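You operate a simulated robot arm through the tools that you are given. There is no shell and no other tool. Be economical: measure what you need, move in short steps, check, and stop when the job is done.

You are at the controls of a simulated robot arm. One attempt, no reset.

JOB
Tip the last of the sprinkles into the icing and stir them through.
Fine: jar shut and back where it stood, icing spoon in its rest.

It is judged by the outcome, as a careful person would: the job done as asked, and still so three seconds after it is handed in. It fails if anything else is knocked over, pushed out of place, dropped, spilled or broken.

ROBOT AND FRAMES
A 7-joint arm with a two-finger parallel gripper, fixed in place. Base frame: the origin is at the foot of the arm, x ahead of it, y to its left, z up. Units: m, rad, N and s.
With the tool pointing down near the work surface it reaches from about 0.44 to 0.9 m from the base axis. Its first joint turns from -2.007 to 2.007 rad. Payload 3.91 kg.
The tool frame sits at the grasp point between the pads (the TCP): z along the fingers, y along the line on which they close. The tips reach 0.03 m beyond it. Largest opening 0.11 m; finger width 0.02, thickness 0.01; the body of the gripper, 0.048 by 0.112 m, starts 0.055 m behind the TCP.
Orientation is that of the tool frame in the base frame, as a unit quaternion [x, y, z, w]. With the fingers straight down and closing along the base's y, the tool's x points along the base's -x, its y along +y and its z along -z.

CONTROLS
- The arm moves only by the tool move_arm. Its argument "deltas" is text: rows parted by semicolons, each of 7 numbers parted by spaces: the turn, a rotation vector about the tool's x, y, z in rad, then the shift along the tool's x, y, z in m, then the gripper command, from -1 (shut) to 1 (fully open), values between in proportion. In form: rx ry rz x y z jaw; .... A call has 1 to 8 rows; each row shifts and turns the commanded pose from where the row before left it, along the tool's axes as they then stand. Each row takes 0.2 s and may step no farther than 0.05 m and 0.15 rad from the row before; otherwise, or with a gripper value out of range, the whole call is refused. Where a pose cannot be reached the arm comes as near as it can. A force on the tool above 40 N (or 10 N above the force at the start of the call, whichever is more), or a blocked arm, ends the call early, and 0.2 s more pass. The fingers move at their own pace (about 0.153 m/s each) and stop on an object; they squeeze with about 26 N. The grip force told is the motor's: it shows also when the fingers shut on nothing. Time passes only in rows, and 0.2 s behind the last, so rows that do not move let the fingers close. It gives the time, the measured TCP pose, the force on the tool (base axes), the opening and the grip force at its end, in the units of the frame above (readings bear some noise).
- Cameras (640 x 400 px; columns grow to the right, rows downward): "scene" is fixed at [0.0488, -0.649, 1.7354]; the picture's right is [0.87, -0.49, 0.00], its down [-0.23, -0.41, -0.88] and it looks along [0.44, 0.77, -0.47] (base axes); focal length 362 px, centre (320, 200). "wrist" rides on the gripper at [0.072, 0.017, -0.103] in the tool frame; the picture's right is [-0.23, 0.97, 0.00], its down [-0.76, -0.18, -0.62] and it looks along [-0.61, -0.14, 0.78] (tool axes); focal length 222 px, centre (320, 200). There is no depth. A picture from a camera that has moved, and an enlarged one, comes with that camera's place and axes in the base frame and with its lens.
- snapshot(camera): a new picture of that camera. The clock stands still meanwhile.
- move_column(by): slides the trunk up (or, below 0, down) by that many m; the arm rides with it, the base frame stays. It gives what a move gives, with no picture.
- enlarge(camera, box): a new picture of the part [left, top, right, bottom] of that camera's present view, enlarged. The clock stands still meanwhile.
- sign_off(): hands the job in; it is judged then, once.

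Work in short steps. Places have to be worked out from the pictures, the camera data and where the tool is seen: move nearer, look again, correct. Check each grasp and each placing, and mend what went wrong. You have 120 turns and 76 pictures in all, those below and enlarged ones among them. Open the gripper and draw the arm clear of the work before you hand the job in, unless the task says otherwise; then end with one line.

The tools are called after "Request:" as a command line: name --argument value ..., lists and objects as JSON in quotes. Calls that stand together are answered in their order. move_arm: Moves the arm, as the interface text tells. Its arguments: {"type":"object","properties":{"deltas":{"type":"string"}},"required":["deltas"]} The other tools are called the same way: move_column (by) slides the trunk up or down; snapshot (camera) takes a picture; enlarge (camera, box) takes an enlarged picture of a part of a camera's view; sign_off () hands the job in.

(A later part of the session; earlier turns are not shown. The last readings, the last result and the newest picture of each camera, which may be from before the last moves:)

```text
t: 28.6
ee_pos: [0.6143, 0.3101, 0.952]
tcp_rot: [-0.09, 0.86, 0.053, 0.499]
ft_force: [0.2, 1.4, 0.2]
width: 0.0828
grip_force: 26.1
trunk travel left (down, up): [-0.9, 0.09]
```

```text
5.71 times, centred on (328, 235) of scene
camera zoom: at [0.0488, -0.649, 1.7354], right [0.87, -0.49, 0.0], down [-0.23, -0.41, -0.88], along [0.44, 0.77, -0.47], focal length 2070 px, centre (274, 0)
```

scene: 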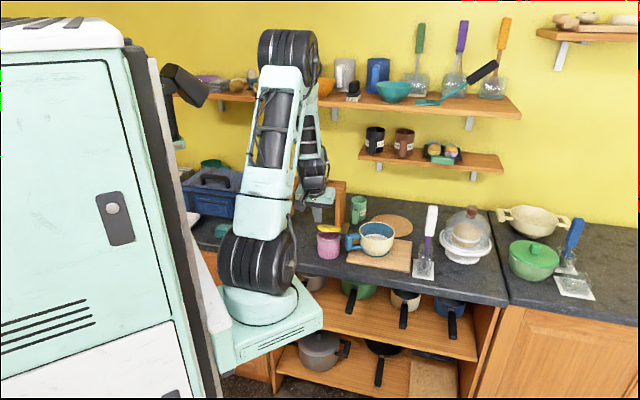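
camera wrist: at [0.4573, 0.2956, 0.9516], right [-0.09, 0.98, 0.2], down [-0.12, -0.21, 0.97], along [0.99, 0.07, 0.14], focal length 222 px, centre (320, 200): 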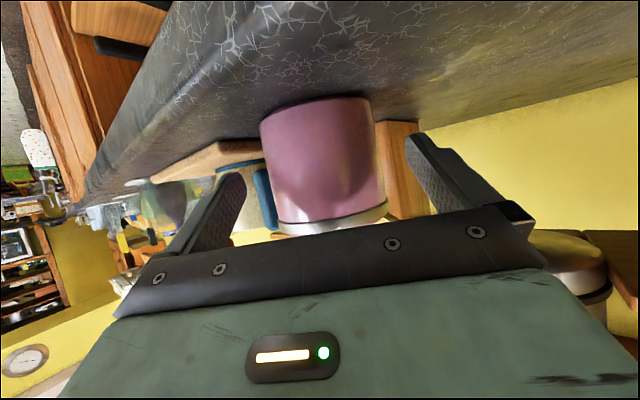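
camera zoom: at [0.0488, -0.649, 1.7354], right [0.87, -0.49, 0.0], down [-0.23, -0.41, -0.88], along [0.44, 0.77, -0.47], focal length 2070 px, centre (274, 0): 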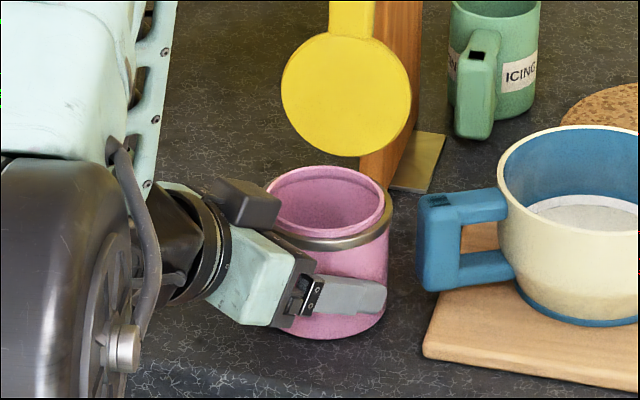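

Jar gripped at 83 mm and unmoved; this grasp pose is my return reference. I'll lift it straight up.

Request:
move_arm --deltas "0 0 0 -0.013 0 -0.0075 -1; 0 0 0 -0.026 0 -0.015 -1; 0 0 0 -0.03 0 -0.0173 -1; 0 0 0 -0.03 0 -0.0173 -1; 0 0 0 -0.03 0 -0.0173 -1; 0 0 0 0 0 0 -1"

Request:
snapshot --camera "scene"

Request:
snapshot --camera "wrist"

```text
t: 30.0
ee_pos: [0.6136, 0.3126, 1.1028]
tcp_rot: [-0.09, 0.861, 0.053, 0.498]
ft_force: [0.4, -0.9, -9.6]
width: 0.0822
grip_force: 25.9
trunk travel left (down, up): [-0.9, 0.09]
```

```text
30 pictures are left
```

scene: 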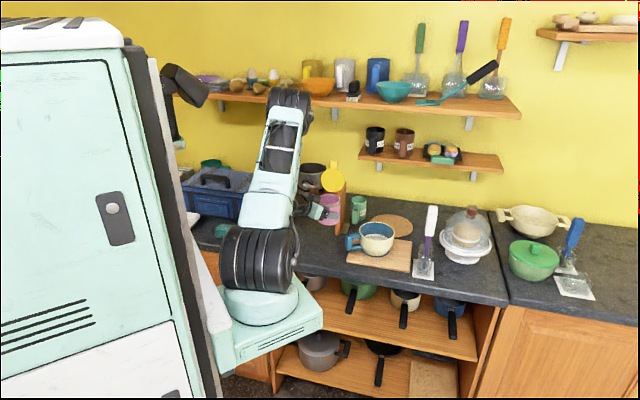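

```text
29 pictures are left
camera wrist: at [0.4865, 0.3027, 1.0912], right [-0.09, 0.98, 0.2], down [-0.12, -0.21, 0.97], along [0.99, 0.07, 0.13], focal length 222 px, centre (320, 200)
```

wrist: 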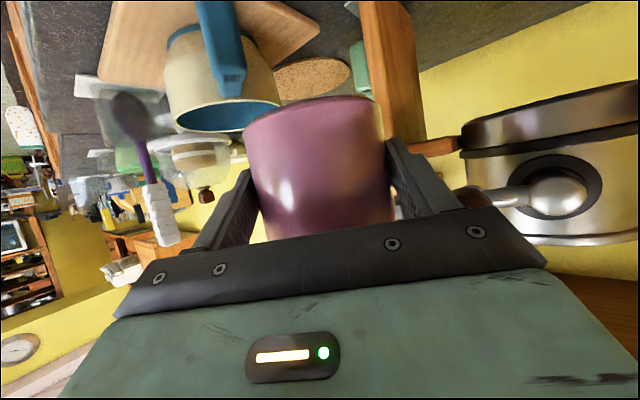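

The jar is lifted upright (about 1 kg with lid). I'll carry it to the pour position beside and above the bowl, upright.

Request:
move_arm --deltas "0 0 0 -0.0215 -0.0176 0.0225 -1; 0 0 0 -0.0215 -0.0176 0.0225 -1; 0 0 0 -0.0215 -0.0176 0.0225 -1; 0 0 0 -0.0215 -0.0176 0.0225 -1; 0 0 0 -0.0215 -0.0176 0.0225 -1; 0 0 0 0 0 0 -1"

Request:
enlarge --camera "scene" --box '[310, 170, 450, 270]'

```text
t: 31.4
ee_pos: [0.7807, 0.256, 1.1392]
tcp_rot: [-0.091, 0.861, 0.053, 0.498]
ft_force: [0.9, -0.3, -9.3]
width: 0.0818
grip_force: 25.6
trunk travel left (down, up): [-0.9, 0.09]
```

```text
4.00 times, centred on (380, 220) of scene
camera zoom: at [0.0488, -0.649, 1.7354], right [0.87, -0.49, 0.0], down [-0.23, -0.41, -0.88], along [0.44, 0.77, -0.47], focal length 1449 px, centre (80, 120)
```

zoom: 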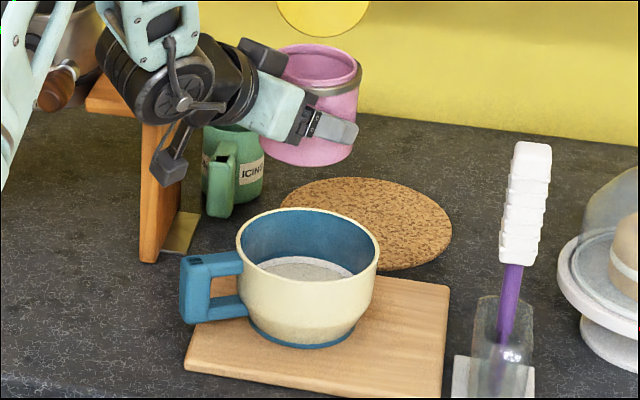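

The jar is beside and above the bowl, as planned. I'll level the tool (30° nose-up pitch) so that rolling will pour sideways.

Request:
move_arm --deltas "0 -0.13 0 0 0 0 -1; 0 -0.13 0 0 0 0 -1; 0 -0.13 0 0 0 0 -1; 0 -0.13 0 0 0 0 -1; 0 0 0 0 0 0 -1"

Request:
enlarge --camera "scene" --box '[310, 150, 450, 270]'

```text
t: 32.6
ee_pos: [0.7812, 0.2564, 1.1394]
tcp_rot: [-0.074, 0.704, 0.075, 0.703]
ft_force: [0.3, 0.5, -9.5]
width: 0.0816
grip_force: 26.3
trunk travel left (down, up): [-0.9, 0.09]
```

```text
3.33 times, centred on (380, 210) of scene
camera zoom: at [0.0488, -0.649, 1.7354], right [0.87, -0.49, 0.0], down [-0.23, -0.41, -0.88], along [0.44, 0.77, -0.47], focal length 1208 px, centre (120, 167)
```

zoom: 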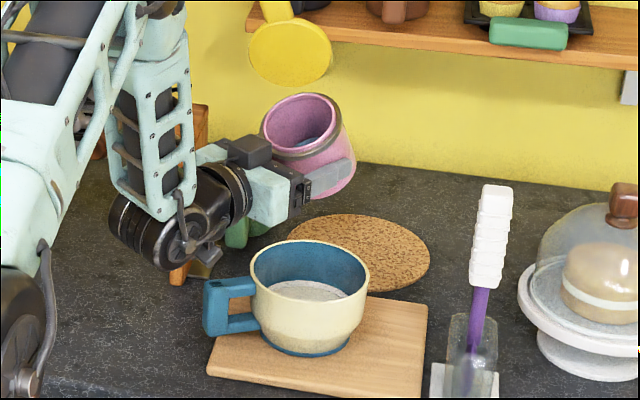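

The tool is level and the jar only leans back 30°. I'll start rolling toward the bowl, first 60°.

Request:
move_arm --deltas "0 0 0.15 0 0 0 -1; 0 0 0.15 0 0 0 -1; 0 0 0.15 0 0 0 -1; 0 0 0.15 0 0 0 -1; 0 0 0.15 0 0 0 -1; 0 0 0.15 0 0 0 -1; 0 0 0.15 0 0 0 -1; 0 0 0 0 0 0 -1"

Request:
enlarge --camera "scene" --box '[310, 150, 450, 270]'

```text
t: 34.4
ee_pos: [0.7807, 0.2573, 1.1387]
tcp_rot: [0.289, 0.646, 0.417, 0.57]
ft_force: [-0.7, 0.4, -9.2]
width: 0.0816
grip_force: 26.5
trunk travel left (down, up): [-0.9, 0.09]
```

```text
3.33 times, centred on (380, 210) of scene
camera zoom: at [0.0488, -0.649, 1.7354], right [0.87, -0.49, 0.0], down [-0.23, -0.41, -0.88], along [0.44, 0.77, -0.47], focal length 1208 px, centre (120, 167)
```

zoom: 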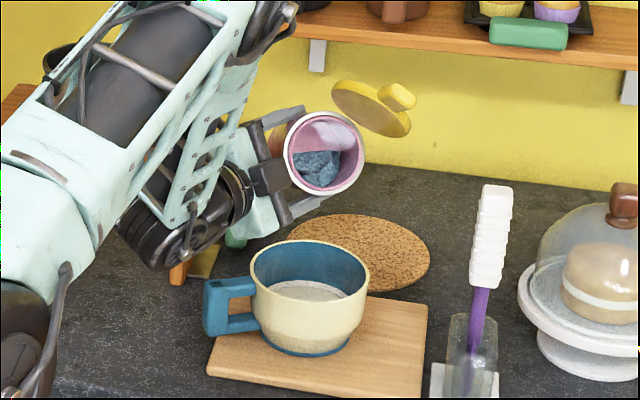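

Blue sprinkles are visible in the jar, and the mouth is over the bowl. I'll keep rolling more gently.

Request:
move_arm --deltas "0 0 0.12 0 0 0 -1; 0 0 0.12 0 0 0 -1; 0 0 0.12 0 0 0 -1; 0 0 0.12 0 0 0 -1; 0 0 0 0 0 0 -1; 0 0 0 0 0 0 -1"

Request:
enlarge --camera "scene" --box '[310, 150, 450, 270]'

```text
t: 35.8
ee_pos: [0.7813, 0.257, 1.1396]
tcp_rot: [0.435, 0.558, 0.54, 0.455]
ft_force: [-0.1, 0.2, -10.7]
width: 0.0815
grip_force: 26.1
trunk travel left (down, up): [-0.9, 0.09]
```

```text
3.33 times, centred on (380, 210) of scene
camera zoom: at [0.0488, -0.649, 1.7354], right [0.87, -0.49, 0.0], down [-0.23, -0.41, -0.88], along [0.44, 0.77, -0.47], focal length 1208 px, centre (120, 167)
```

zoom: 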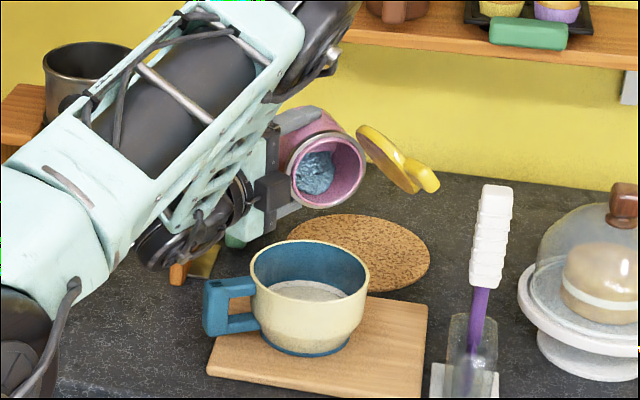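

Sprinkles are still holding at the bottom at 90°. I'll shift the jar back 1 cm and down 1.5 cm, then continue the roll in steps.

Request:
move_arm --deltas "0 0 0 0.01 -0.015 0 -1; 0 0 0.1 0 0 0 -1; 0 0 0.1 0 0 0 -1; 0 0 0.1 0 0 0 -1; 0 0 0 0 0 0 -1; 0 0 0 0 0 0 -1"

Request:
enlarge --camera "scene" --box '[310, 150, 450, 270]'

```text
t: 37.2
ee_pos: [0.7792, 0.2664, 1.1239]
tcp_rot: [0.513, 0.488, 0.602, 0.369]
ft_force: [-1.4, 0.0, -9.7]
width: 0.0818
grip_force: 25.6
trunk travel left (down, up): [-0.9, 0.09]
```

```text
3.33 times, centred on (380, 210) of scene
camera zoom: at [0.0488, -0.649, 1.7354], right [0.87, -0.49, 0.0], down [-0.23, -0.41, -0.88], along [0.44, 0.77, -0.47], focal length 1208 px, centre (120, 167)
```

zoom: 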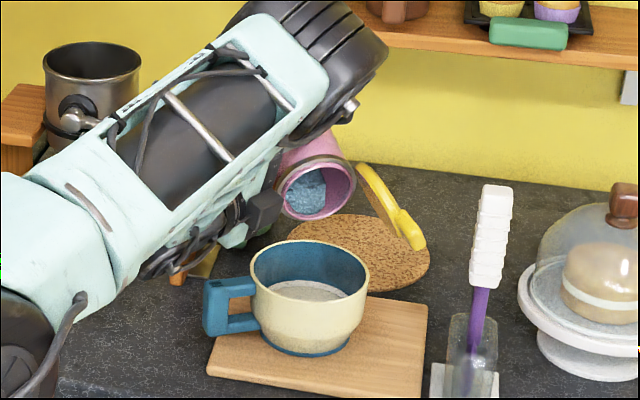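

Request:
move_arm --deltas "0 0 0.1 0 0 0 -1; 0 0 0.1 0 0 0 -1; 0 0 0.1 0 0 0 -1; 0 0 0 0 0 0 -1; 0 0 0 0 0 0 -1; 0 0 0 0 0 0 -1"

Request:
enlarge --camera "scene" --box '[310, 150, 450, 270]'

```text
t: 38.6
ee_pos: [0.7797, 0.2657, 1.124]
tcp_rot: [0.58, 0.405, 0.651, 0.275]
ft_force: [1.1, -0.4, -8.8]
width: 0.0818
grip_force: 26.0
trunk travel left (down, up): [-0.9, 0.09]
```

```text
3.33 times, centred on (380, 210) of scene
camera zoom: at [0.0488, -0.649, 1.7354], right [0.87, -0.49, 0.0], down [-0.23, -0.41, -0.88], along [0.44, 0.77, -0.47], focal length 1208 px, centre (120, 167)
```

zoom: 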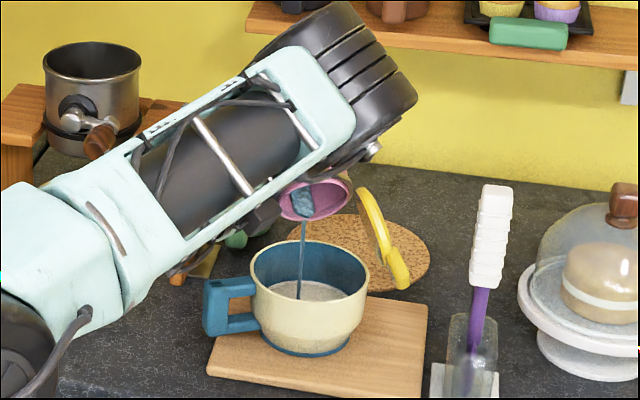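

A stream is falling into the bowl. I'll hold here to let it run.

Request:
move_arm --deltas "0 0 0 0 0 0 -1; 0 0 0 0 0 0 -1; 0 0 0 0 0 0 -1; 0 0 0 0 0 0 -1; 0 0 0 0 0 0 -1; 0 0 0 0 0 0 -1; 0 0 0 0 0 0 -1; 0 0 0 0 0 0 -1"

Request:
enlarge --camera "scene" --box '[310, 150, 450, 270]'

```text
t: 40.4
ee_pos: [0.7805, 0.2654, 1.1237]
tcp_rot: [0.58, 0.406, 0.65, 0.275]
ft_force: [0.3, -0.1, -9.1]
width: 0.0818
grip_force: 25.9
trunk travel left (down, up): [-0.9, 0.09]
```

```text
3.33 times, centred on (380, 210) of scene
camera zoom: at [0.0488, -0.649, 1.7354], right [0.87, -0.49, 0.0], down [-0.23, -0.41, -0.88], along [0.44, 0.77, -0.47], focal length 1208 px, centre (120, 167)
```

zoom: 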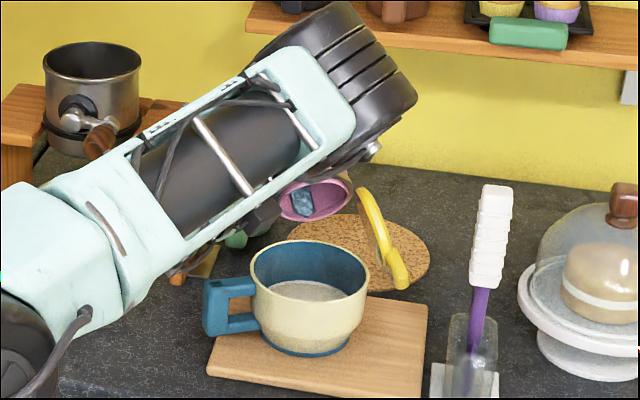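

The flow stopped with some sprinkles still in the jar. I'll raise it 3 cm for lid clearance and tilt further.

Request:
move_arm --deltas "0 0 0 0.016 0.0254 0 -1; 0 0 0.1 0 0 0 -1; 0 0 0.1 0 0 0 -1; 0 0 0.1 0 0 0 -1; 0 0 0 0 0 0 -1; 0 0 0 0 0 0 -1; 0 0 0 0 0 0 -1; 0 0 0 0 0 0 -1"

Request:
enlarge --camera "scene" --box '[280, 130, 460, 270]'

```text
t: 42.2
ee_pos: [0.7784, 0.2664, 1.1542]
tcp_rot: [0.634, 0.315, 0.684, 0.175]
ft_force: [-0.4, -0.5, -9.4]
width: 0.0817
grip_force: 26.5
trunk travel left (down, up): [-0.9, 0.09]
```

```text
2.86 times, centred on (370, 200) of scene
camera zoom: at [0.0488, -0.649, 1.7354], right [0.87, -0.49, 0.0], down [-0.23, -0.41, -0.88], along [0.44, 0.77, -0.47], focal length 1035 px, centre (177, 200)
```

zoom: 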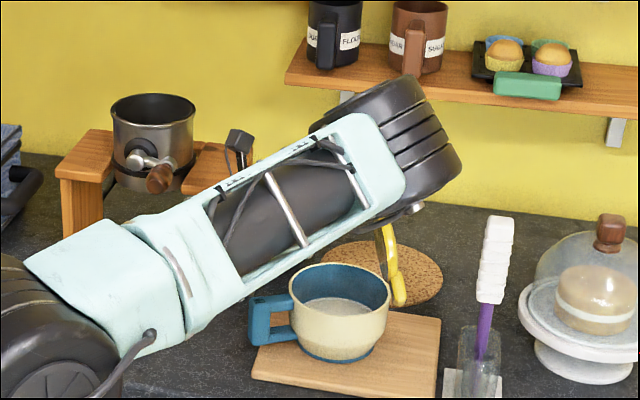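

The arm hides the jar now, so I'll check with the wrist camera.

Request:
move_arm --deltas "0 0 0 0 0 0 -1; 0 0 0 0 0 0 -1; 0 0 0 0 0 0 -1; 0 0 0 0 0 0 -1; 0 0 0 0 0 0 -1; 0 0 0 0 0 0 -1"

Request:
snapshot --camera "wrist"

```text
t: 43.6
ee_pos: [0.7801, 0.2655, 1.1543]
tcp_rot: [0.634, 0.316, 0.684, 0.174]
ft_force: [0.3, -0.4, -9.7]
width: 0.0819
grip_force: 25.7
trunk travel left (down, up): [-0.9, 0.09]
```

```text
20 pictures are left
camera wrist: at [0.6703, 0.2785, 1.2197], right [0.19, -0.87, 0.46], down [-0.54, -0.48, -0.69], along [0.82, -0.12, -0.55], focal length 222 px, centre (320, 200)
```

wrist: 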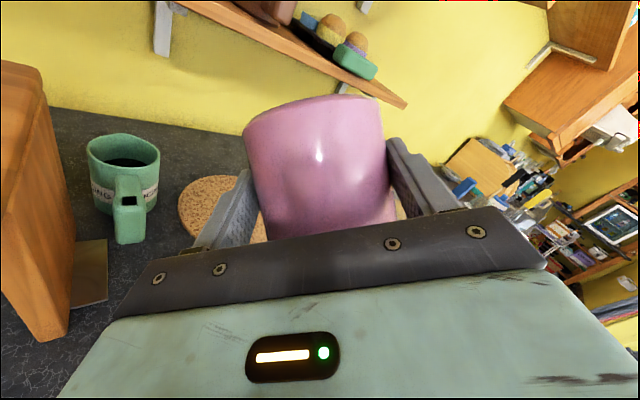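

I'll tilt another 14° with a short hold and then roll back, checking inside the jar on the way.

Request:
move_arm --deltas "0 0 0.12 0 0 0 -1; 0 0 0.13 0 0 0 -1; 0 0 0 0 0 0 -1; 0 0 0 0 0 0 -1; 0 0 0 0 0 0 -1; 0 0 0 0 0 0 -1; 0 0 0 0 0 0 -1; 0 0 0 0 0 0 -1"

Request:
move_arm --deltas "0 0 -0.15 0 0 0 -1; 0 0 -0.15 0 0 0 -1; 0 0 -0.15 0 0 0 -1; 0 0 -0.15 0 0 0 -1; 0 0 -0.15 0 0 0 -1; 0 0 -0.1 0 0 0 -1; 0 0 0 0 0 0 -1"

Request:
enlarge --camera "scene" --box '[320, 170, 450, 270]'

```text
t: 45.4
ee_pos: [0.7794, 0.2663, 1.1546]
tcp_rot: [0.668, 0.233, 0.701, 0.089]
ft_force: [0.4, -0.4, -9.6]
width: 0.0818
grip_force: 26.1
trunk travel left (down, up): [-0.9, 0.09]
```

```text
t: 47.0
ee_pos: [0.7796, 0.2656, 1.1516]
tcp_rot: [0.514, 0.488, 0.602, 0.369]
ft_force: [-0.3, -0.5, -9.7]
width: 0.082
grip_force: 26.2
trunk travel left (down, up): [-0.9, 0.09]
```

```text
4.00 times, centred on (385, 220) of scene
camera zoom: at [0.0488, -0.649, 1.7354], right [0.87, -0.49, 0.0], down [-0.23, -0.41, -0.88], along [0.44, 0.77, -0.47], focal length 1449 px, centre (60, 120)
```

zoom: 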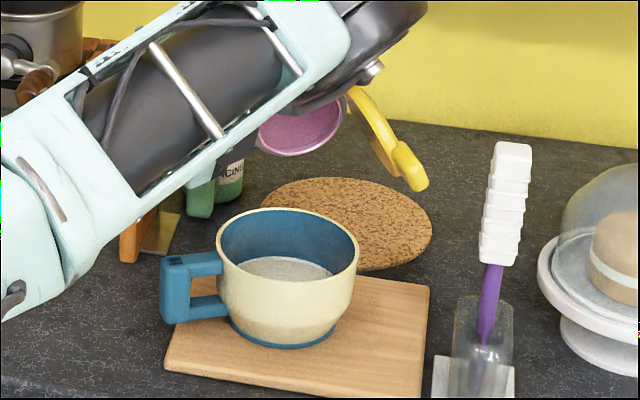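

The jar looks empty. I'll roll it back upright.

Request:
move_arm --deltas "0 0 -0.15 0 0 0 -1; 0 0 -0.15 0 0 0 -1; 0 0 -0.15 0 0 0 -1; 0 0 -0.15 0 0 0 -1; 0 0 -0.15 0 0 0 -1; 0 0 -0.15 0 0 0 -1; 0 0 0 0 0 0 -1"

Request:
enlarge --camera "scene" --box '[320, 160, 440, 260]'

Request:
move_arm --deltas "0 0 -0.15 0 0 0 -1; 0 0 -0.15 0 0 0 -1; 0 0 -0.15 0 0 0 -1; 0 0 -0.15 0 0 0 -1; 0 0 -0.15 0 0 0 -1; 0 0 -0.15 0 0 0 -1; 0 0 -0.03 0 0 0 -1; 0 0 0 0 0 0 -1"

Request:
move_arm --deltas "0 0.13 0 0 0 0 -1; 0 0.13 0 0 0 0 -1; 0 0.13 0 0 0 0 -1; 0 0.13 0 0 0 0 -1; 0 0 0 0 0 0 -1"

```text
t: 48.6
ee_pos: [0.7787, 0.265, 1.1533]
tcp_rot: [0.25, 0.663, 0.381, 0.595]
ft_force: [0.0, -0.3, -9.5]
width: 0.0818
grip_force: 26.1
trunk travel left (down, up): [-0.9, 0.09]
```

```text
4.00 times, centred on (380, 210) of scene
camera zoom: at [0.0488, -0.649, 1.7354], right [0.87, -0.49, 0.0], down [-0.23, -0.41, -0.88], along [0.44, 0.77, -0.47], focal length 1449 px, centre (80, 160)
```

zoom: 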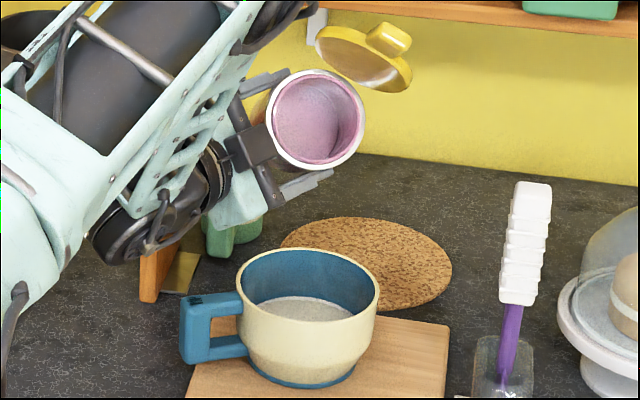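

```text
t: 50.4
ee_pos: [0.7799, 0.2665, 1.1523]
tcp_rot: [-0.073, 0.705, 0.074, 0.702]
ft_force: [-0.5, 0.4, -9.3]
width: 0.0815
grip_force: 26.0
trunk travel left (down, up): [-0.9, 0.09]
```

```text
t: 51.6
ee_pos: [0.7781, 0.266, 1.1528]
tcp_rot: [-0.091, 0.861, 0.054, 0.498]
ft_force: [0.7, -0.4, -9.8]
width: 0.0816
grip_force: 25.6
trunk travel left (down, up): [-0.9, 0.09]
```

The jar is empty and upright again. I'll carry it back above its spot.

Request:
move_arm --deltas "0 0 0 0.0234 0.0155 -0.0214 -1; 0 0 0 0.0234 0.0155 -0.0214 -1; 0 0 0 0.0234 0.0155 -0.0214 -1; 0 0 0 0.0234 0.0155 -0.0214 -1; 0 0 0 0.0234 0.0155 -0.0214 -1; 0 0 0 0 0 0 -1; 0 0 0 0 0 0 -1"

```text
t: 53.2
ee_pos: [0.6164, 0.3114, 1.1047]
tcp_rot: [-0.09, 0.861, 0.053, 0.498]
ft_force: [0.0, -0.2, -10.3]
width: 0.0817
grip_force: 26.1
trunk travel left (down, up): [-0.9, 0.09]
```

Request:
move_arm --deltas "0 0 0 0.0312 0 0.0159 -1; 0 0 0 0.0303 0 0.0175 -1; 0 0 0 0.0303 0 0.0175 -1; 0 0 0 0.0242 0 0.014 -1; 0 0 0 0.0087 0 0.005 -1; 0 0 0 0.0052 0 0.003 -1; 0 0 0 0 0 0 -1"

Request:
enlarge --camera "scene" --box '[288, 200, 368, 270]'

```text
t: 54.8
ee_pos: [0.6144, 0.3095, 0.9565]
tcp_rot: [-0.09, 0.861, 0.054, 0.498]
ft_force: [-0.2, 0.5, -8.7]
width: 0.0817
grip_force: 25.9
trunk travel left (down, up): [-0.9, 0.09]
```

```text
5.71 times, centred on (328, 235) of scene
camera zoom: at [0.0488, -0.649, 1.7354], right [0.87, -0.49, 0.0], down [-0.23, -0.41, -0.88], along [0.44, 0.77, -0.47], focal length 2070 px, centre (274, 0)
```

zoom: 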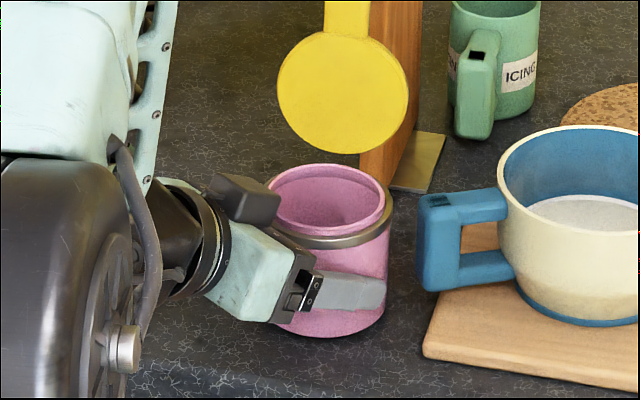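

It's about 4 mm above the counter, so I'll lower until the load comes off, then release.

Request:
move_arm --deltas "0 0 0 0.0017 0 0.001 -1; 0 0 0 0.0017 0 0.001 -1; 0 0 0 0.0009 0 0.0005 -1; 0 0 0 0 0 0 -1"

```text
t: 55.8
ee_pos: [0.6143, 0.3107, 0.9541]
tcp_rot: [-0.089, 0.86, 0.054, 0.5]
ft_force: [-3.7, -3.1, 15.6]
width: 0.0818
grip_force: 25.8
trunk travel left (down, up): [-0.9, 0.09]
```

The jar is on the counter, pressed lightly. I'll open the fingers and back off along the tool axis.

Request:
move_arm --deltas "0 0 0 -0.0009 0 -0.0005 -1; 0 0 0 0 0 0 0.6; 0 0 0 0 0 0 0.9; 0 0 0 0 0 0 1; 0 0 0 0 0 -0.02 1; 0 0 0 0 0 -0.03 1; 0 0 0 0 0 -0.03 1; 0 0 0 0 0 -0.03 1"

Request:
enlarge --camera "scene" --box '[288, 190, 378, 270]'

```text
t: 57.6
ee_pos: [0.5189, 0.2899, 1.0083]
tcp_rot: [-0.09, 0.861, 0.053, 0.498]
ft_force: [-0.3, 0.1, 0.0]
width: 0.11
grip_force: 0.1
trunk travel left (down, up): [-0.9, 0.09]
```

```text
5.00 times, centred on (333, 230) of scene
camera zoom: at [0.0488, -0.649, 1.7354], right [0.87, -0.49, 0.0], down [-0.23, -0.41, -0.88], along [0.44, 0.77, -0.47], focal length 1812 px, centre (255, 50)
```

zoom: 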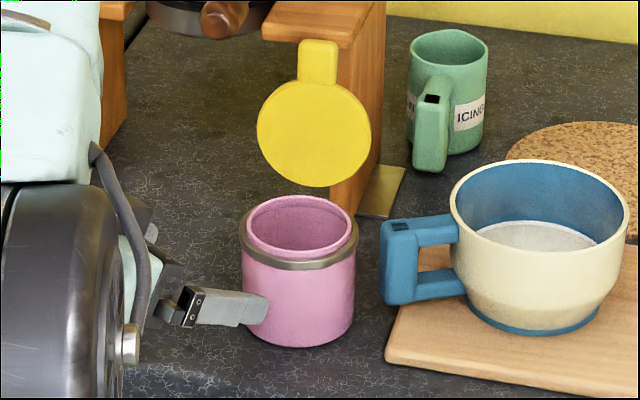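

The jar is back exactly on its spot, lid still upright. To close it I'll bring the tool vertical with closed fingers, go behind the tab and push it forward and down.

Request:
move_arm --deltas "0 0 0 -0.0347 0 -0.02 0.5; 0 0 0 -0.0347 0 -0.02 0; 0 0 0 -0.0347 0 -0.02 -0.5; 0 0 0 -0.0347 0 -0.02 -1; 0 0.15 0 0 0 0 -1; 0 0.15 0 0 0 0 -1; 0 0.15 0 0 0 0 -1; 0 0.15 0 0 0 0 -1"

Request:
move_arm --deltas "0 0.15 0 0 0 0 -1; 0 0.15 0 0 0 0 -1; 0 0.147 0 0 0 0 -1; 0 0 -0.144 0 0 0 -1; 0 0 -0.144 0 0 0 -1; 0 0 -0.144 0 0 0 -1; 0 0 -0.144 0 0 0 -1; 0 0 0 0 0 0 -1"

```text
t: 59.4
ee_pos: [0.5196, 0.2904, 1.1687]
tcp_rot: [-0.102, 0.97, 0.025, 0.22]
ft_force: [-0.5, 0.6, -0.2]
width: 0.0001
grip_force: 26.2
trunk travel left (down, up): [-0.9, 0.09]
```

```text
t: 61.2
ee_pos: [0.5206, 0.2892, 1.167]
tcp_rot: [-0.384, 0.923, 0.002, 0.001]
ft_force: [0.3, -0.4, 0.4]
width: 0.0
grip_force: 26.3
trunk travel left (down, up): [-0.9, 0.09]
```

Request:
move_arm --deltas "0 0 0 0 0 -0.018 -1; 0 0 0 -0.0395 -0.0124 0 -1; 0 0 0 -0.0395 -0.0124 0 -1; 0 0 0 -0.0395 -0.0124 0 -1; 0 0 0 -0.0395 -0.0124 0 -1; 0 0 0 -0.0395 -0.0124 0 -1; 0 0 0 0 0 0 -1"

Request:
snapshot --camera "wrist"

```text
t: 62.8
ee_pos: [0.703, 0.3838, 1.1862]
tcp_rot: [-0.383, 0.924, 0.0, 0.001]
ft_force: [-1.0, -0.4, 0.5]
width: 0.0
grip_force: 26.2
trunk travel left (down, up): [-0.9, 0.09]
```

```text
15 pictures are left
camera wrist: at [0.6396, 0.3454, 1.2898], right [-0.53, 0.85, 0.0], down [0.66, 0.41, 0.63], along [0.53, 0.33, -0.78], focal length 222 px, centre (320, 200)
```

wrist: 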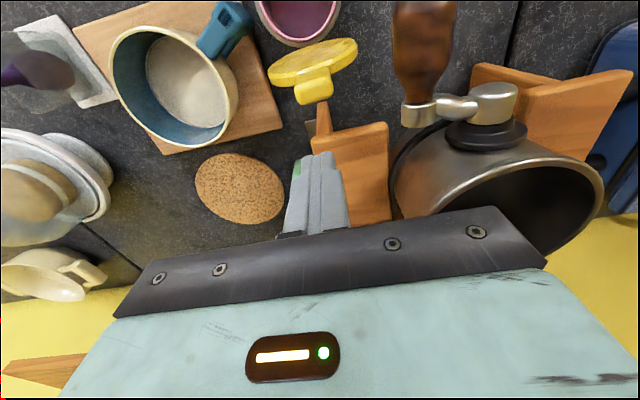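

The tab is at n≈0.73 and my tip 4 cm behind it. I'll edge 1 cm closer, lower behind the tab above the wooden stand's height, then start pushing forward.

Request:
move_arm --deltas "0 0 0 0.011 0.004 0 -1; 0 0 0 0 0 0.033 -1; 0 0 0 0 0 0.033 -1; 0 0 0 0.02 0 0 -1; 0 0 0 0.02 0 0 -1; 0 0 0 0.02 0 0.004 -1; 0 0 0 0 0 0 -1"

Request:
enlarge --camera "scene" --box '[288, 180, 388, 270]'

```text
t: 64.4
ee_pos: [0.6506, 0.3397, 1.1154]
tcp_rot: [-0.383, 0.924, 0.001, 0.001]
ft_force: [-1.0, -0.8, -0.1]
width: 0.0
grip_force: 25.9
trunk travel left (down, up): [-0.9, 0.09]
```

```text
4.44 times, centred on (338, 225) of scene
camera zoom: at [0.0488, -0.649, 1.7354], right [0.87, -0.49, 0.0], down [-0.23, -0.41, -0.88], along [0.44, 0.77, -0.47], focal length 1610 px, centre (240, 89)
```

zoom: 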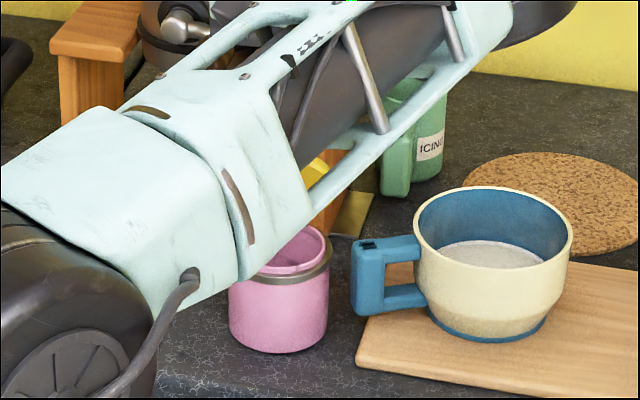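

The arm's elbow has settled lower than before, so I'll check its clearance in the full scene.

Request:
snapshot --camera "scene"

```text
13 pictures are left
```

scene: 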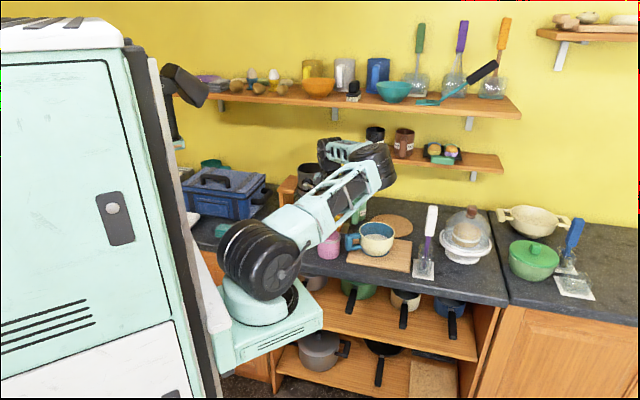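

The elbow is at about z 1.35, well clear of everything. I'll continue pushing the lid along its closing arc.

Request:
move_arm --deltas "0 0 0 0.022 0 0.0095 -1; 0 0 0 0.022 0 0.0095 -1; 0 0 0 0.013 0 0.016 -1; 0 0 0 0.013 0 0.016 -1; 0 0 0 0.005 0 0.0125 -1; 0 0 0 0.005 0 0.0125 -1; 0 0 0 0 0 0 -1"

Request:
enlarge --camera "wrist" --box '[180, 60, 420, 240]'

```text
t: 66.0
ee_pos: [0.5959, 0.2826, 1.0419]
tcp_rot: [-0.383, 0.924, 0.002, 0.004]
ft_force: [4.0, -0.4, 21.0]
width: 0.0
grip_force: 25.6
trunk travel left (down, up): [-0.9, 0.09]
```

```text
2.22 times, centred on (300, 150) of wrist
camera zoom: at [0.5303, 0.2429, 1.1452], right [-0.53, 0.85, 0.0], down [0.66, 0.41, 0.63], along [0.53, 0.33, -0.78], focal length 494 px, centre (364, 311)
```

zoom: 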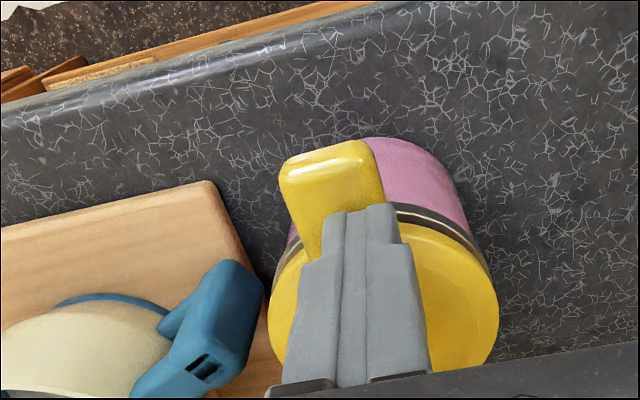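

The lid is down with 21 N on the tab edge. I'll lift, move toward the lid's centre and press once gently to make sure it is fully shut, then compare with the original view.

Request:
move_arm --deltas "0 0 0 0 0 -0.02 -1; 0 0 0 -0.018 0 0 -1; 0 0 0 0 0 0.012 -1; 0 0 0 0 0 0.006 -1; 0 0 0 0 0 0.005 -1; 0 0 0 0 0 0.004 -1; 0 0 0 0 0 0 -1"

Request:
move_arm --deltas "0 0 0 0 0 -0.03 -1; 0 0 0 0 0 -0.04 -1; 0 0 0 0 0 -0.04 -1; 0 0 0 0 -0.04 -0.02 -1; 0 0 0 0 -0.04 -0.02 -1; 0 0 0 0 -0.04 -0.02 0; 0 0 0 0 -0.04 0 1; 0 0 0 0 0 0 1"

Request:
snapshot --camera "wrist"

```text
t: 67.3
ee_pos: [0.6072, 0.2946, 1.0434]
tcp_rot: [-0.383, 0.924, 0.001, 0.004]
ft_force: [-3.9, -7.9, 24.6]
width: 0.0
grip_force: 26.2
trunk travel left (down, up): [-0.9, 0.09]
stopped in row 6: the force on the tool passed its limit (the readings are from after the stop); the commanded pose is now the measured one
```

```text
t: 69.1
ee_pos: [0.7209, 0.1809, 1.2097]
tcp_rot: [-0.383, 0.924, 0.002, 0.003]
ft_force: [0.9, -0.4, -0.5]
width: 0.11
grip_force: 0.0
trunk travel left (down, up): [-0.9, 0.09]
```

```text
11 pictures are left
camera wrist: at [0.6565, 0.1407, 1.3127], right [-0.53, 0.85, 0.0], down [0.66, 0.41, 0.63], along [0.53, 0.33, -0.78], focal length 222 px, centre (320, 200)
```

wrist: 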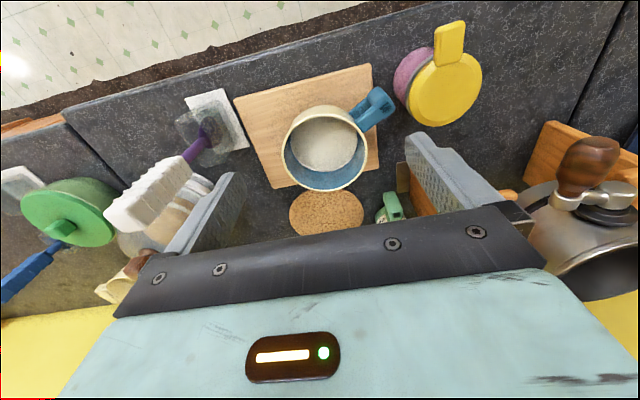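

The lid is flush (solid contact at its top). Triangulating both views, the spoon stands nearly vertical at about (0.877, 0.062), handle from z 1.045 to 1.16. I'll pitch the tool 60° forward and go to a standoff in front of the handle.

Request:
move_arm --deltas "0 -0.15 0 0 0 0 0.3; 0 -0.15 0 0 0 0 0.3; 0 -0.15 0 0 0 0 0.3; 0 -0.15 0 0 0 0 0.3; 0 -0.15 0 0 0 0 0.3; 0 -0.15 0 0 0 0 0.3; 0 -0.147 0 0 0 0 0.3; 0 0 0 0 0 0 0.3"

Request:
move_arm --deltas "0 0 0 0.0223 -0.0324 -0.0052 0.3; 0 0 0 0.0223 -0.0324 -0.0052 0.3; 0 0 0 0.0223 -0.0324 -0.0052 0.3; 0 0 0 0.0223 -0.0324 -0.0052 0.3; 0 0 0 0.0223 -0.0324 -0.0052 0.3; 0 0 0 0.0223 -0.0324 -0.0052 0.3; 0 0 0 0 0 0 0.3"

Request:
snapshot --camera "wrist"

```text
t: 70.9
ee_pos: [0.7198, 0.1824, 1.2096]
tcp_rot: [-0.331, 0.799, 0.193, 0.463]
ft_force: [0.2, -0.2, -0.4]
width: 0.0714
grip_force: 0.1
trunk travel left (down, up): [-0.9, 0.09]
```

```text
t: 72.5
ee_pos: [0.7911, -0.0233, 1.1077]
tcp_rot: [-0.331, 0.799, 0.193, 0.464]
ft_force: [0.1, 0.1, 0.1]
width: 0.0715
grip_force: 0.0
trunk travel left (down, up): [-0.9, 0.09]
```

```text
10 pictures are left
camera wrist: at [0.6898, -0.1002, 1.0967], right [-0.61, 0.77, 0.2], down [0.01, -0.24, 0.97], along [0.79, 0.59, 0.14], focal length 222 px, centre (320, 200)
```

wrist: 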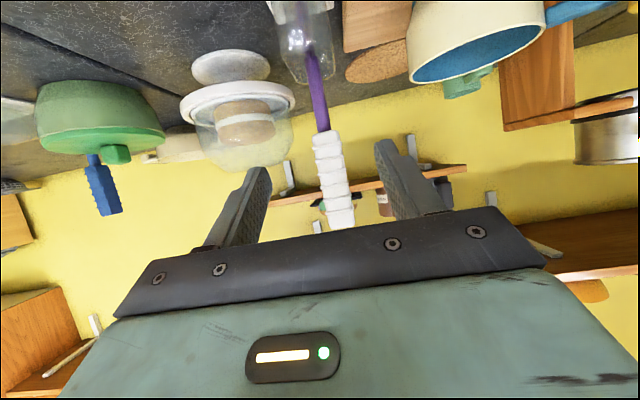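

The spoon handle is centred between the fingers. I'll advance 11 cm horizontally to surround it and then close.

Request:
move_arm --deltas "0 0 0 -0.014 0 0.0243 0.3; 0 0 0 -0.014 0 0.0243 0.3; 0 0 0 -0.014 0 0.0243 0.3; 0 0 0 -0.014 0 0.0243 0.3; 0 0 0 0 0 0 0.3"

Request:
snapshot --camera "wrist"

```text
t: 73.7
ee_pos: [0.8711, 0.0584, 1.1089]
tcp_rot: [-0.331, 0.799, 0.192, 0.464]
ft_force: [-0.1, -0.2, 0.2]
width: 0.0717
grip_force: 0.1
trunk travel left (down, up): [-0.9, 0.09]
```

```text
9 pictures are left
camera wrist: at [0.7689, -0.019, 1.0977], right [-0.61, 0.77, 0.2], down [0.01, -0.24, 0.97], along [0.79, 0.59, 0.14], focal length 222 px, centre (320, 200)
```

wrist: 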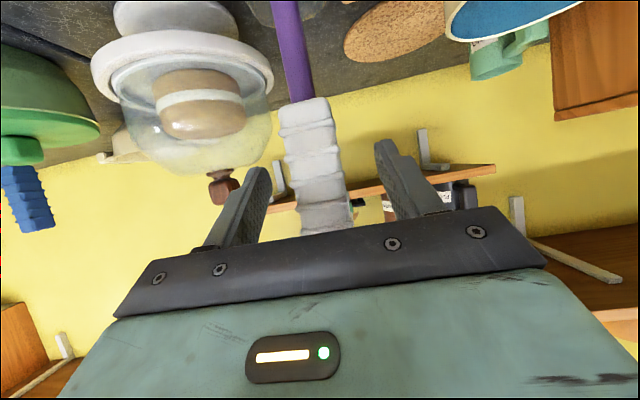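

The handle is right at the grasp point, so I'll close on it.

Request:
move_arm --deltas "0 0 0 0 0 0 0; 0 0 0 0 0 0 -0.4; 0 0 0 0 0 0 -1; 0 0 0 0 0 0 -1"

Request:
move_arm --deltas "0 0 0 -0.0173 0 -0.01 -1; 0 0 0 -0.0173 0 -0.01 -1; 0 0 0 -0.026 0 -0.015 -1; 0 0 0 -0.026 0 -0.015 -1; 0 0 0 -0.026 0 -0.015 -1; 0 0 0 0 0 0 -1"

Request:
enlarge --camera "scene" --box '[340, 160, 480, 290]'

```text
t: 74.7
ee_pos: [0.8702, 0.0577, 1.1101]
tcp_rot: [-0.331, 0.799, 0.193, 0.464]
ft_force: [-0.4, 0.7, -0.3]
width: 0.0287
grip_force: 26.1
trunk travel left (down, up): [-0.9, 0.09]
```

```text
t: 76.1
ee_pos: [0.8702, 0.0577, 1.2395]
tcp_rot: [-0.331, 0.799, 0.192, 0.464]
ft_force: [-0.7, -0.5, -0.5]
width: 0.0281
grip_force: 26.0
trunk travel left (down, up): [-0.9, 0.09]
```

```text
3.08 times, centred on (410, 225) of scene
camera zoom: at [0.0488, -0.649, 1.7354], right [0.87, -0.49, 0.0], down [-0.23, -0.41, -0.88], along [0.44, 0.77, -0.47], focal length 1115 px, centre (43, 123)
```

zoom: 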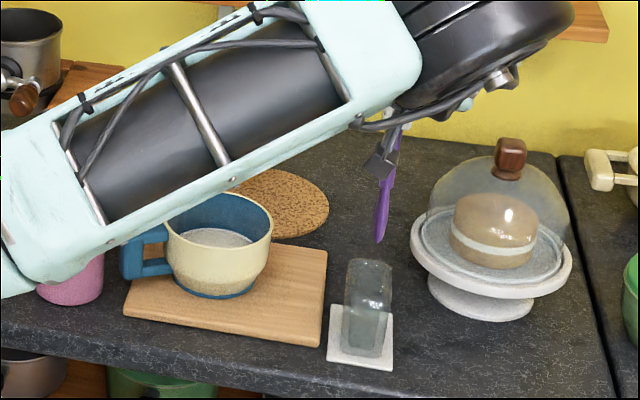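

The spoon is out cleanly, with its tip about 0.187 m below the TCP. I'll carry it over the bowl's centre.

Request:
move_arm --deltas "0 0 0 -0.0083 0.0351 0.0083 -1; 0 0 0 -0.0083 0.0351 0.0083 -1; 0 0 0 -0.0083 0.0351 0.0083 -1; 0 0 0 -0.0083 0.0351 0.0083 -1; 0 0 0 -0.0083 0.0351 0.0083 -1; 0 0 0 0 0 0 -1"

Request:
snapshot --camera "wrist"

```text
t: 77.5
ee_pos: [0.7856, 0.2218, 1.2556]
tcp_rot: [-0.331, 0.798, 0.193, 0.464]
ft_force: [-0.1, -0.4, -0.7]
width: 0.0284
grip_force: 26.2
trunk travel left (down, up): [-0.9, 0.09]
```

```text
7 pictures are left
camera wrist: at [0.685, 0.145, 1.2436], right [-0.61, 0.77, 0.2], down [0.01, -0.24, 0.97], along [0.79, 0.59, 0.14], focal length 222 px, centre (320, 200)
```

wrist: 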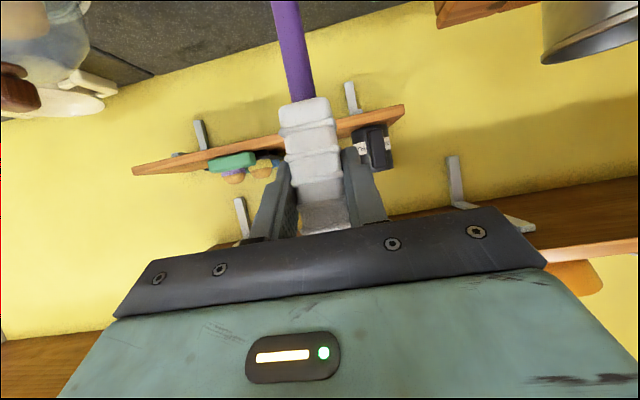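

The spoon hangs vertically in the grip over the bowl's centre. I'll lower it into the icing.

Request:
move_arm --deltas "0 0 0 0.0249 0 0.0144 -1; 0 0 0 0.0249 0 0.0144 -1; 0 0 0 0.0249 0 0.0144 -1; 0 0 0 0.0249 0 0.0144 -1; 0 0 0 0 0 0 -1"

Request:
enlarge --camera "scene" --box '[300, 170, 440, 270]'

```text
t: 78.7
ee_pos: [0.7865, 0.2217, 1.1406]
tcp_rot: [-0.331, 0.799, 0.193, 0.464]
ft_force: [-0.4, 0.3, -0.3]
width: 0.0285
grip_force: 26.2
trunk travel left (down, up): [-0.9, 0.09]
```

```text
4.00 times, centred on (370, 220) of scene
camera zoom: at [0.0488, -0.649, 1.7354], right [0.87, -0.49, 0.0], down [-0.23, -0.41, -0.88], along [0.44, 0.77, -0.47], focal length 1449 px, centre (120, 120)
```

zoom: 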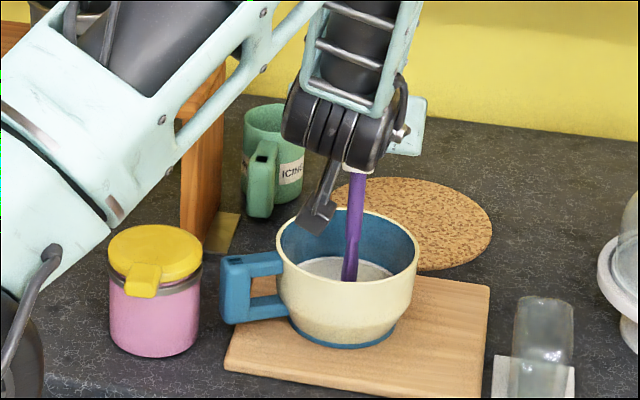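

The spoon is in the bowl, and the jar looks shut just as at the start. I'll lower a further 8 mm while watching the force, and offset 2 cm to begin circling.

Request:
move_arm --deltas "0 0 0 0.0035 0 0.002 -1; 0 0 0 0.0035 0 0.002 -1; 0 0 0 -0.01 0 0.0173 -1; 0 0 0 0 0 0 -1"

Request:
move_arm --deltas "0 0 0 0.003 -0.0141 -0.0051 -1; 0 0 0 0.007 -0.0059 -0.0122 -1; 0 0 0 0.007 0.0059 -0.0122 -1; 0 0 0 0.003 0.0141 -0.0051 -1; 0 0 0 -0.003 0.0141 0.0051 -1; 0 0 0 -0.007 0.0059 0.0122 -1; 0 0 0 -0.007 -0.0059 0.0122 -1; 0 0 0 -0.003 -0.0141 0.0051 -1"

```text
t: 79.7
ee_pos: [0.8011, 0.2357, 1.1324]
tcp_rot: [-0.332, 0.799, 0.193, 0.464]
ft_force: [-0.8, 0.5, -1.5]
width: 0.0288
grip_force: 25.9
trunk travel left (down, up): [-0.9, 0.09]
```

```text
t: 81.5
ee_pos: [0.8004, 0.238, 1.1324]
tcp_rot: [-0.331, 0.799, 0.192, 0.464]
ft_force: [-0.8, -0.1, -0.6]
width: 0.0286
grip_force: 26.6
trunk travel left (down, up): [-0.9, 0.09]
```

Request:
enlarge --camera "scene" --box '[345, 195, 415, 255]'

```text
6.67 times, centred on (380, 225) of scene
camera zoom: at [0.0488, -0.649, 1.7354], right [0.87, -0.49, 0.0], down [-0.23, -0.41, -0.88], along [0.44, 0.77, -0.47], focal length 2416 px, centre (-80, 33)
```

zoom: 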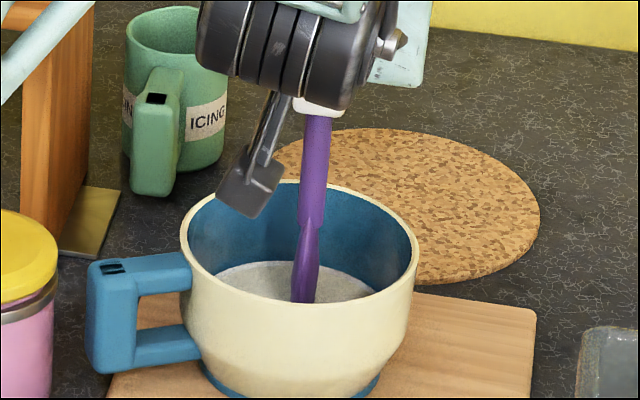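

The tip is hidden by the rim, so I'll feel for the bowl floor gently in 2 mm steps to be sure the head is in the icing.

Request:
move_arm --deltas "0 0 0 0.0017 0 0.001 -1; 0 0 0 0.0017 0 0.001 -1; 0 0 0 0.0017 0 0.001 -1; 0 0 0 0 0 0 -1"

```text
t: 82.5
ee_pos: [0.8003, 0.237, 1.1256]
tcp_rot: [-0.331, 0.799, 0.193, 0.463]
ft_force: [-0.5, -0.5, -1.6]
width: 0.0285
grip_force: 25.4
trunk travel left (down, up): [-0.9, 0.09]
```

Request:
move_arm --deltas "0 0 0 0.0017 0 0.001 -1; 0 0 0 0.0013 0 0.0008 -1; 0 0 0 0 0 0 -1"

```text
t: 83.3
ee_pos: [0.8005, 0.2364, 1.1251]
tcp_rot: [-0.331, 0.798, 0.193, 0.466]
ft_force: [-1.9, -2.2, 13.0]
width: 0.0286
grip_force: 26.0
trunk travel left (down, up): [-0.9, 0.09]
```

The floor is at TCP z≈1.125. I'll raise 5 mm off it, still in the icing, and stir several full circles.

Request:
move_arm --deltas "0 0 0 -0.0056 0 -0.0032 -1; 0 0 0 0 0 0 -1"

Request:
move_arm --deltas "0 0 0 0.003 -0.0141 -0.0051 -1; 0 0 0 0.007 -0.0059 -0.0122 -1; 0 0 0 0.007 0.0059 -0.0122 -1; 0 0 0 0.003 0.0141 -0.0051 -1; 0 0 0 -0.003 0.0141 0.0051 -1; 0 0 0 -0.007 0.0059 0.0122 -1; 0 0 0 -0.007 -0.0059 0.0122 -1; 0 0 0 -0.003 -0.0141 0.0051 -1"

Request:
move_arm --deltas "0 0 0 0.003 -0.0141 -0.0051 -1; 0 0 0 0.007 -0.0059 -0.0122 -1; 0 0 0 0.007 0.0059 -0.0122 -1; 0 0 0 0.003 0.0141 -0.0051 -1; 0 0 0 -0.003 0.0141 0.0051 -1; 0 0 0 -0.007 0.0059 0.0122 -1; 0 0 0 -0.007 -0.0059 0.0122 -1; 0 0 0 -0.003 -0.0141 0.0051 -1"

Request:
move_arm --deltas "0 0 0 0.003 -0.0141 -0.0051 -1; 0 0 0 0.007 -0.0059 -0.0122 -1; 0 0 0 0.007 0.0059 -0.0122 -1; 0 0 0 0.003 0.0141 -0.0051 -1; 0 0 0 -0.003 0.0141 0.0051 -1; 0 0 0 -0.007 0.0059 0.0122 -1; 0 0 0 -0.007 -0.0059 0.0122 -1; 0 0 0 -0.003 -0.0141 0.0051 -1"

Request:
move_arm --deltas "0 0 0 0.003 -0.0141 -0.0051 -1; 0 0 0 0.007 -0.0059 -0.0122 -1; 0 0 0 0.007 0.0059 -0.0122 -1; 0 0 0 0.003 0.0141 -0.0051 -1; 0 0 0 -0.003 0.0141 0.0051 -1; 0 0 0 -0.007 0.0059 0.0122 -1; 0 0 0 -0.007 -0.0059 0.0122 -1; 0 0 0 -0.003 -0.0141 0.0051 -1"

Request:
move_arm --deltas "0 0 0 0.003 -0.0141 -0.0051 -1; 0 0 0 0.007 -0.0059 -0.0122 -1; 0 0 0 0.007 0.0059 -0.0122 -1; 0 0 0 0.003 0.0141 -0.0051 -1; 0 0 0 -0.003 0.0141 0.0051 -1; 0 0 0 -0.007 0.0059 0.0122 -1; 0 0 0 -0.007 -0.0059 0.0122 -1; 0 0 0 -0.003 -0.0141 0.0051 -1"

```text
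t: 83.9
ee_pos: [0.8008, 0.2365, 1.1277]
tcp_rot: [-0.331, 0.799, 0.192, 0.464]
ft_force: [-0.2, -0.6, -0.8]
width: 0.0284
grip_force: 26.3
trunk travel left (down, up): [-0.9, 0.09]
```

```text
t: 85.7
ee_pos: [0.8013, 0.2364, 1.1272]
tcp_rot: [-0.331, 0.799, 0.192, 0.464]
ft_force: [-0.3, 0.4, -1.0]
width: 0.0286
grip_force: 26.6
trunk travel left (down, up): [-0.9, 0.09]
```

```text
t: 87.5
ee_pos: [0.8017, 0.2359, 1.1299]
tcp_rot: [-0.331, 0.799, 0.193, 0.464]
ft_force: [-0.3, -0.6, -0.7]
width: 0.0283
grip_force: 25.9
trunk travel left (down, up): [-0.9, 0.09]
```

```text
t: 89.3
ee_pos: [0.8013, 0.2371, 1.1287]
tcp_rot: [-0.331, 0.799, 0.193, 0.464]
ft_force: [-0.8, 1.6, -1.2]
width: 0.0283
grip_force: 25.6
trunk travel left (down, up): [-0.9, 0.09]
```

```text
t: 91.1
ee_pos: [0.8005, 0.2355, 1.1278]
tcp_rot: [-0.332, 0.798, 0.194, 0.464]
ft_force: [-0.5, 0.1, -1.3]
width: 0.0283
grip_force: 25.8
trunk travel left (down, up): [-0.9, 0.09]
```

```text
t: 92.9
ee_pos: [0.8009, 0.2368, 1.1281]
tcp_rot: [-0.332, 0.798, 0.193, 0.464]
ft_force: [0.7, 0.1, -1.1]
width: 0.0285
grip_force: 26.1
trunk travel left (down, up): [-0.9, 0.09]
```

Five circles done without hitting anything. I'll return to centre, lift the spoon slowly, and look at the icing.

Request:
move_arm --deltas "0 0 0 0.01 0 -0.0173 -1; 0 0 0 -0.0173 0 -0.01 -1; 0 0 0 -0.026 0 -0.015 -1; 0 0 0 -0.026 0 -0.015 -1; 0 0 0 -0.026 0 -0.015 -1; 0 0 0 -0.0173 0 -0.01 -1; 0 0 0 0 0 0 -1; 0 0 0 0 0 0 -1"

Request:
enlarge --camera "scene" --box '[340, 190, 420, 260]'

```text
t: 94.7
ee_pos: [0.7853, 0.2216, 1.258]
tcp_rot: [-0.332, 0.799, 0.193, 0.464]
ft_force: [-0.8, 0.2, -0.3]
width: 0.0284
grip_force: 25.8
trunk travel left (down, up): [-0.9, 0.09]
```

```text
5.71 times, centred on (380, 225) of scene
camera zoom: at [0.0488, -0.649, 1.7354], right [0.87, -0.49, 0.0], down [-0.23, -0.41, -0.88], along [0.44, 0.77, -0.47], focal length 2070 px, centre (-23, 57)
```

zoom: 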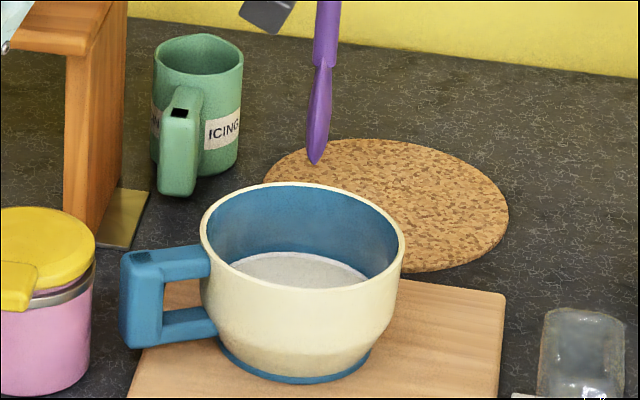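

I'll take one closer look at the icing surface.

Request:
enlarge --camera "scene" --box '[364, 226, 398, 248]'

```text
16.00 times, centred on (381, 237) of scene
camera zoom: at [0.0488, -0.649, 1.7354], right [0.87, -0.49, 0.0], down [-0.23, -0.41, -0.88], along [0.44, 0.77, -0.47], focal length 5797 px, centre (-656, -392)
```

zoom: 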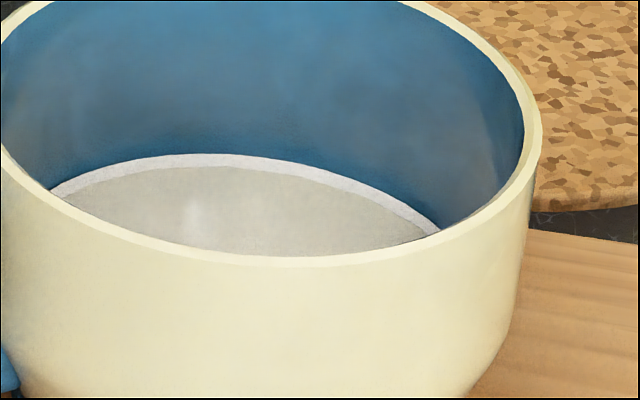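

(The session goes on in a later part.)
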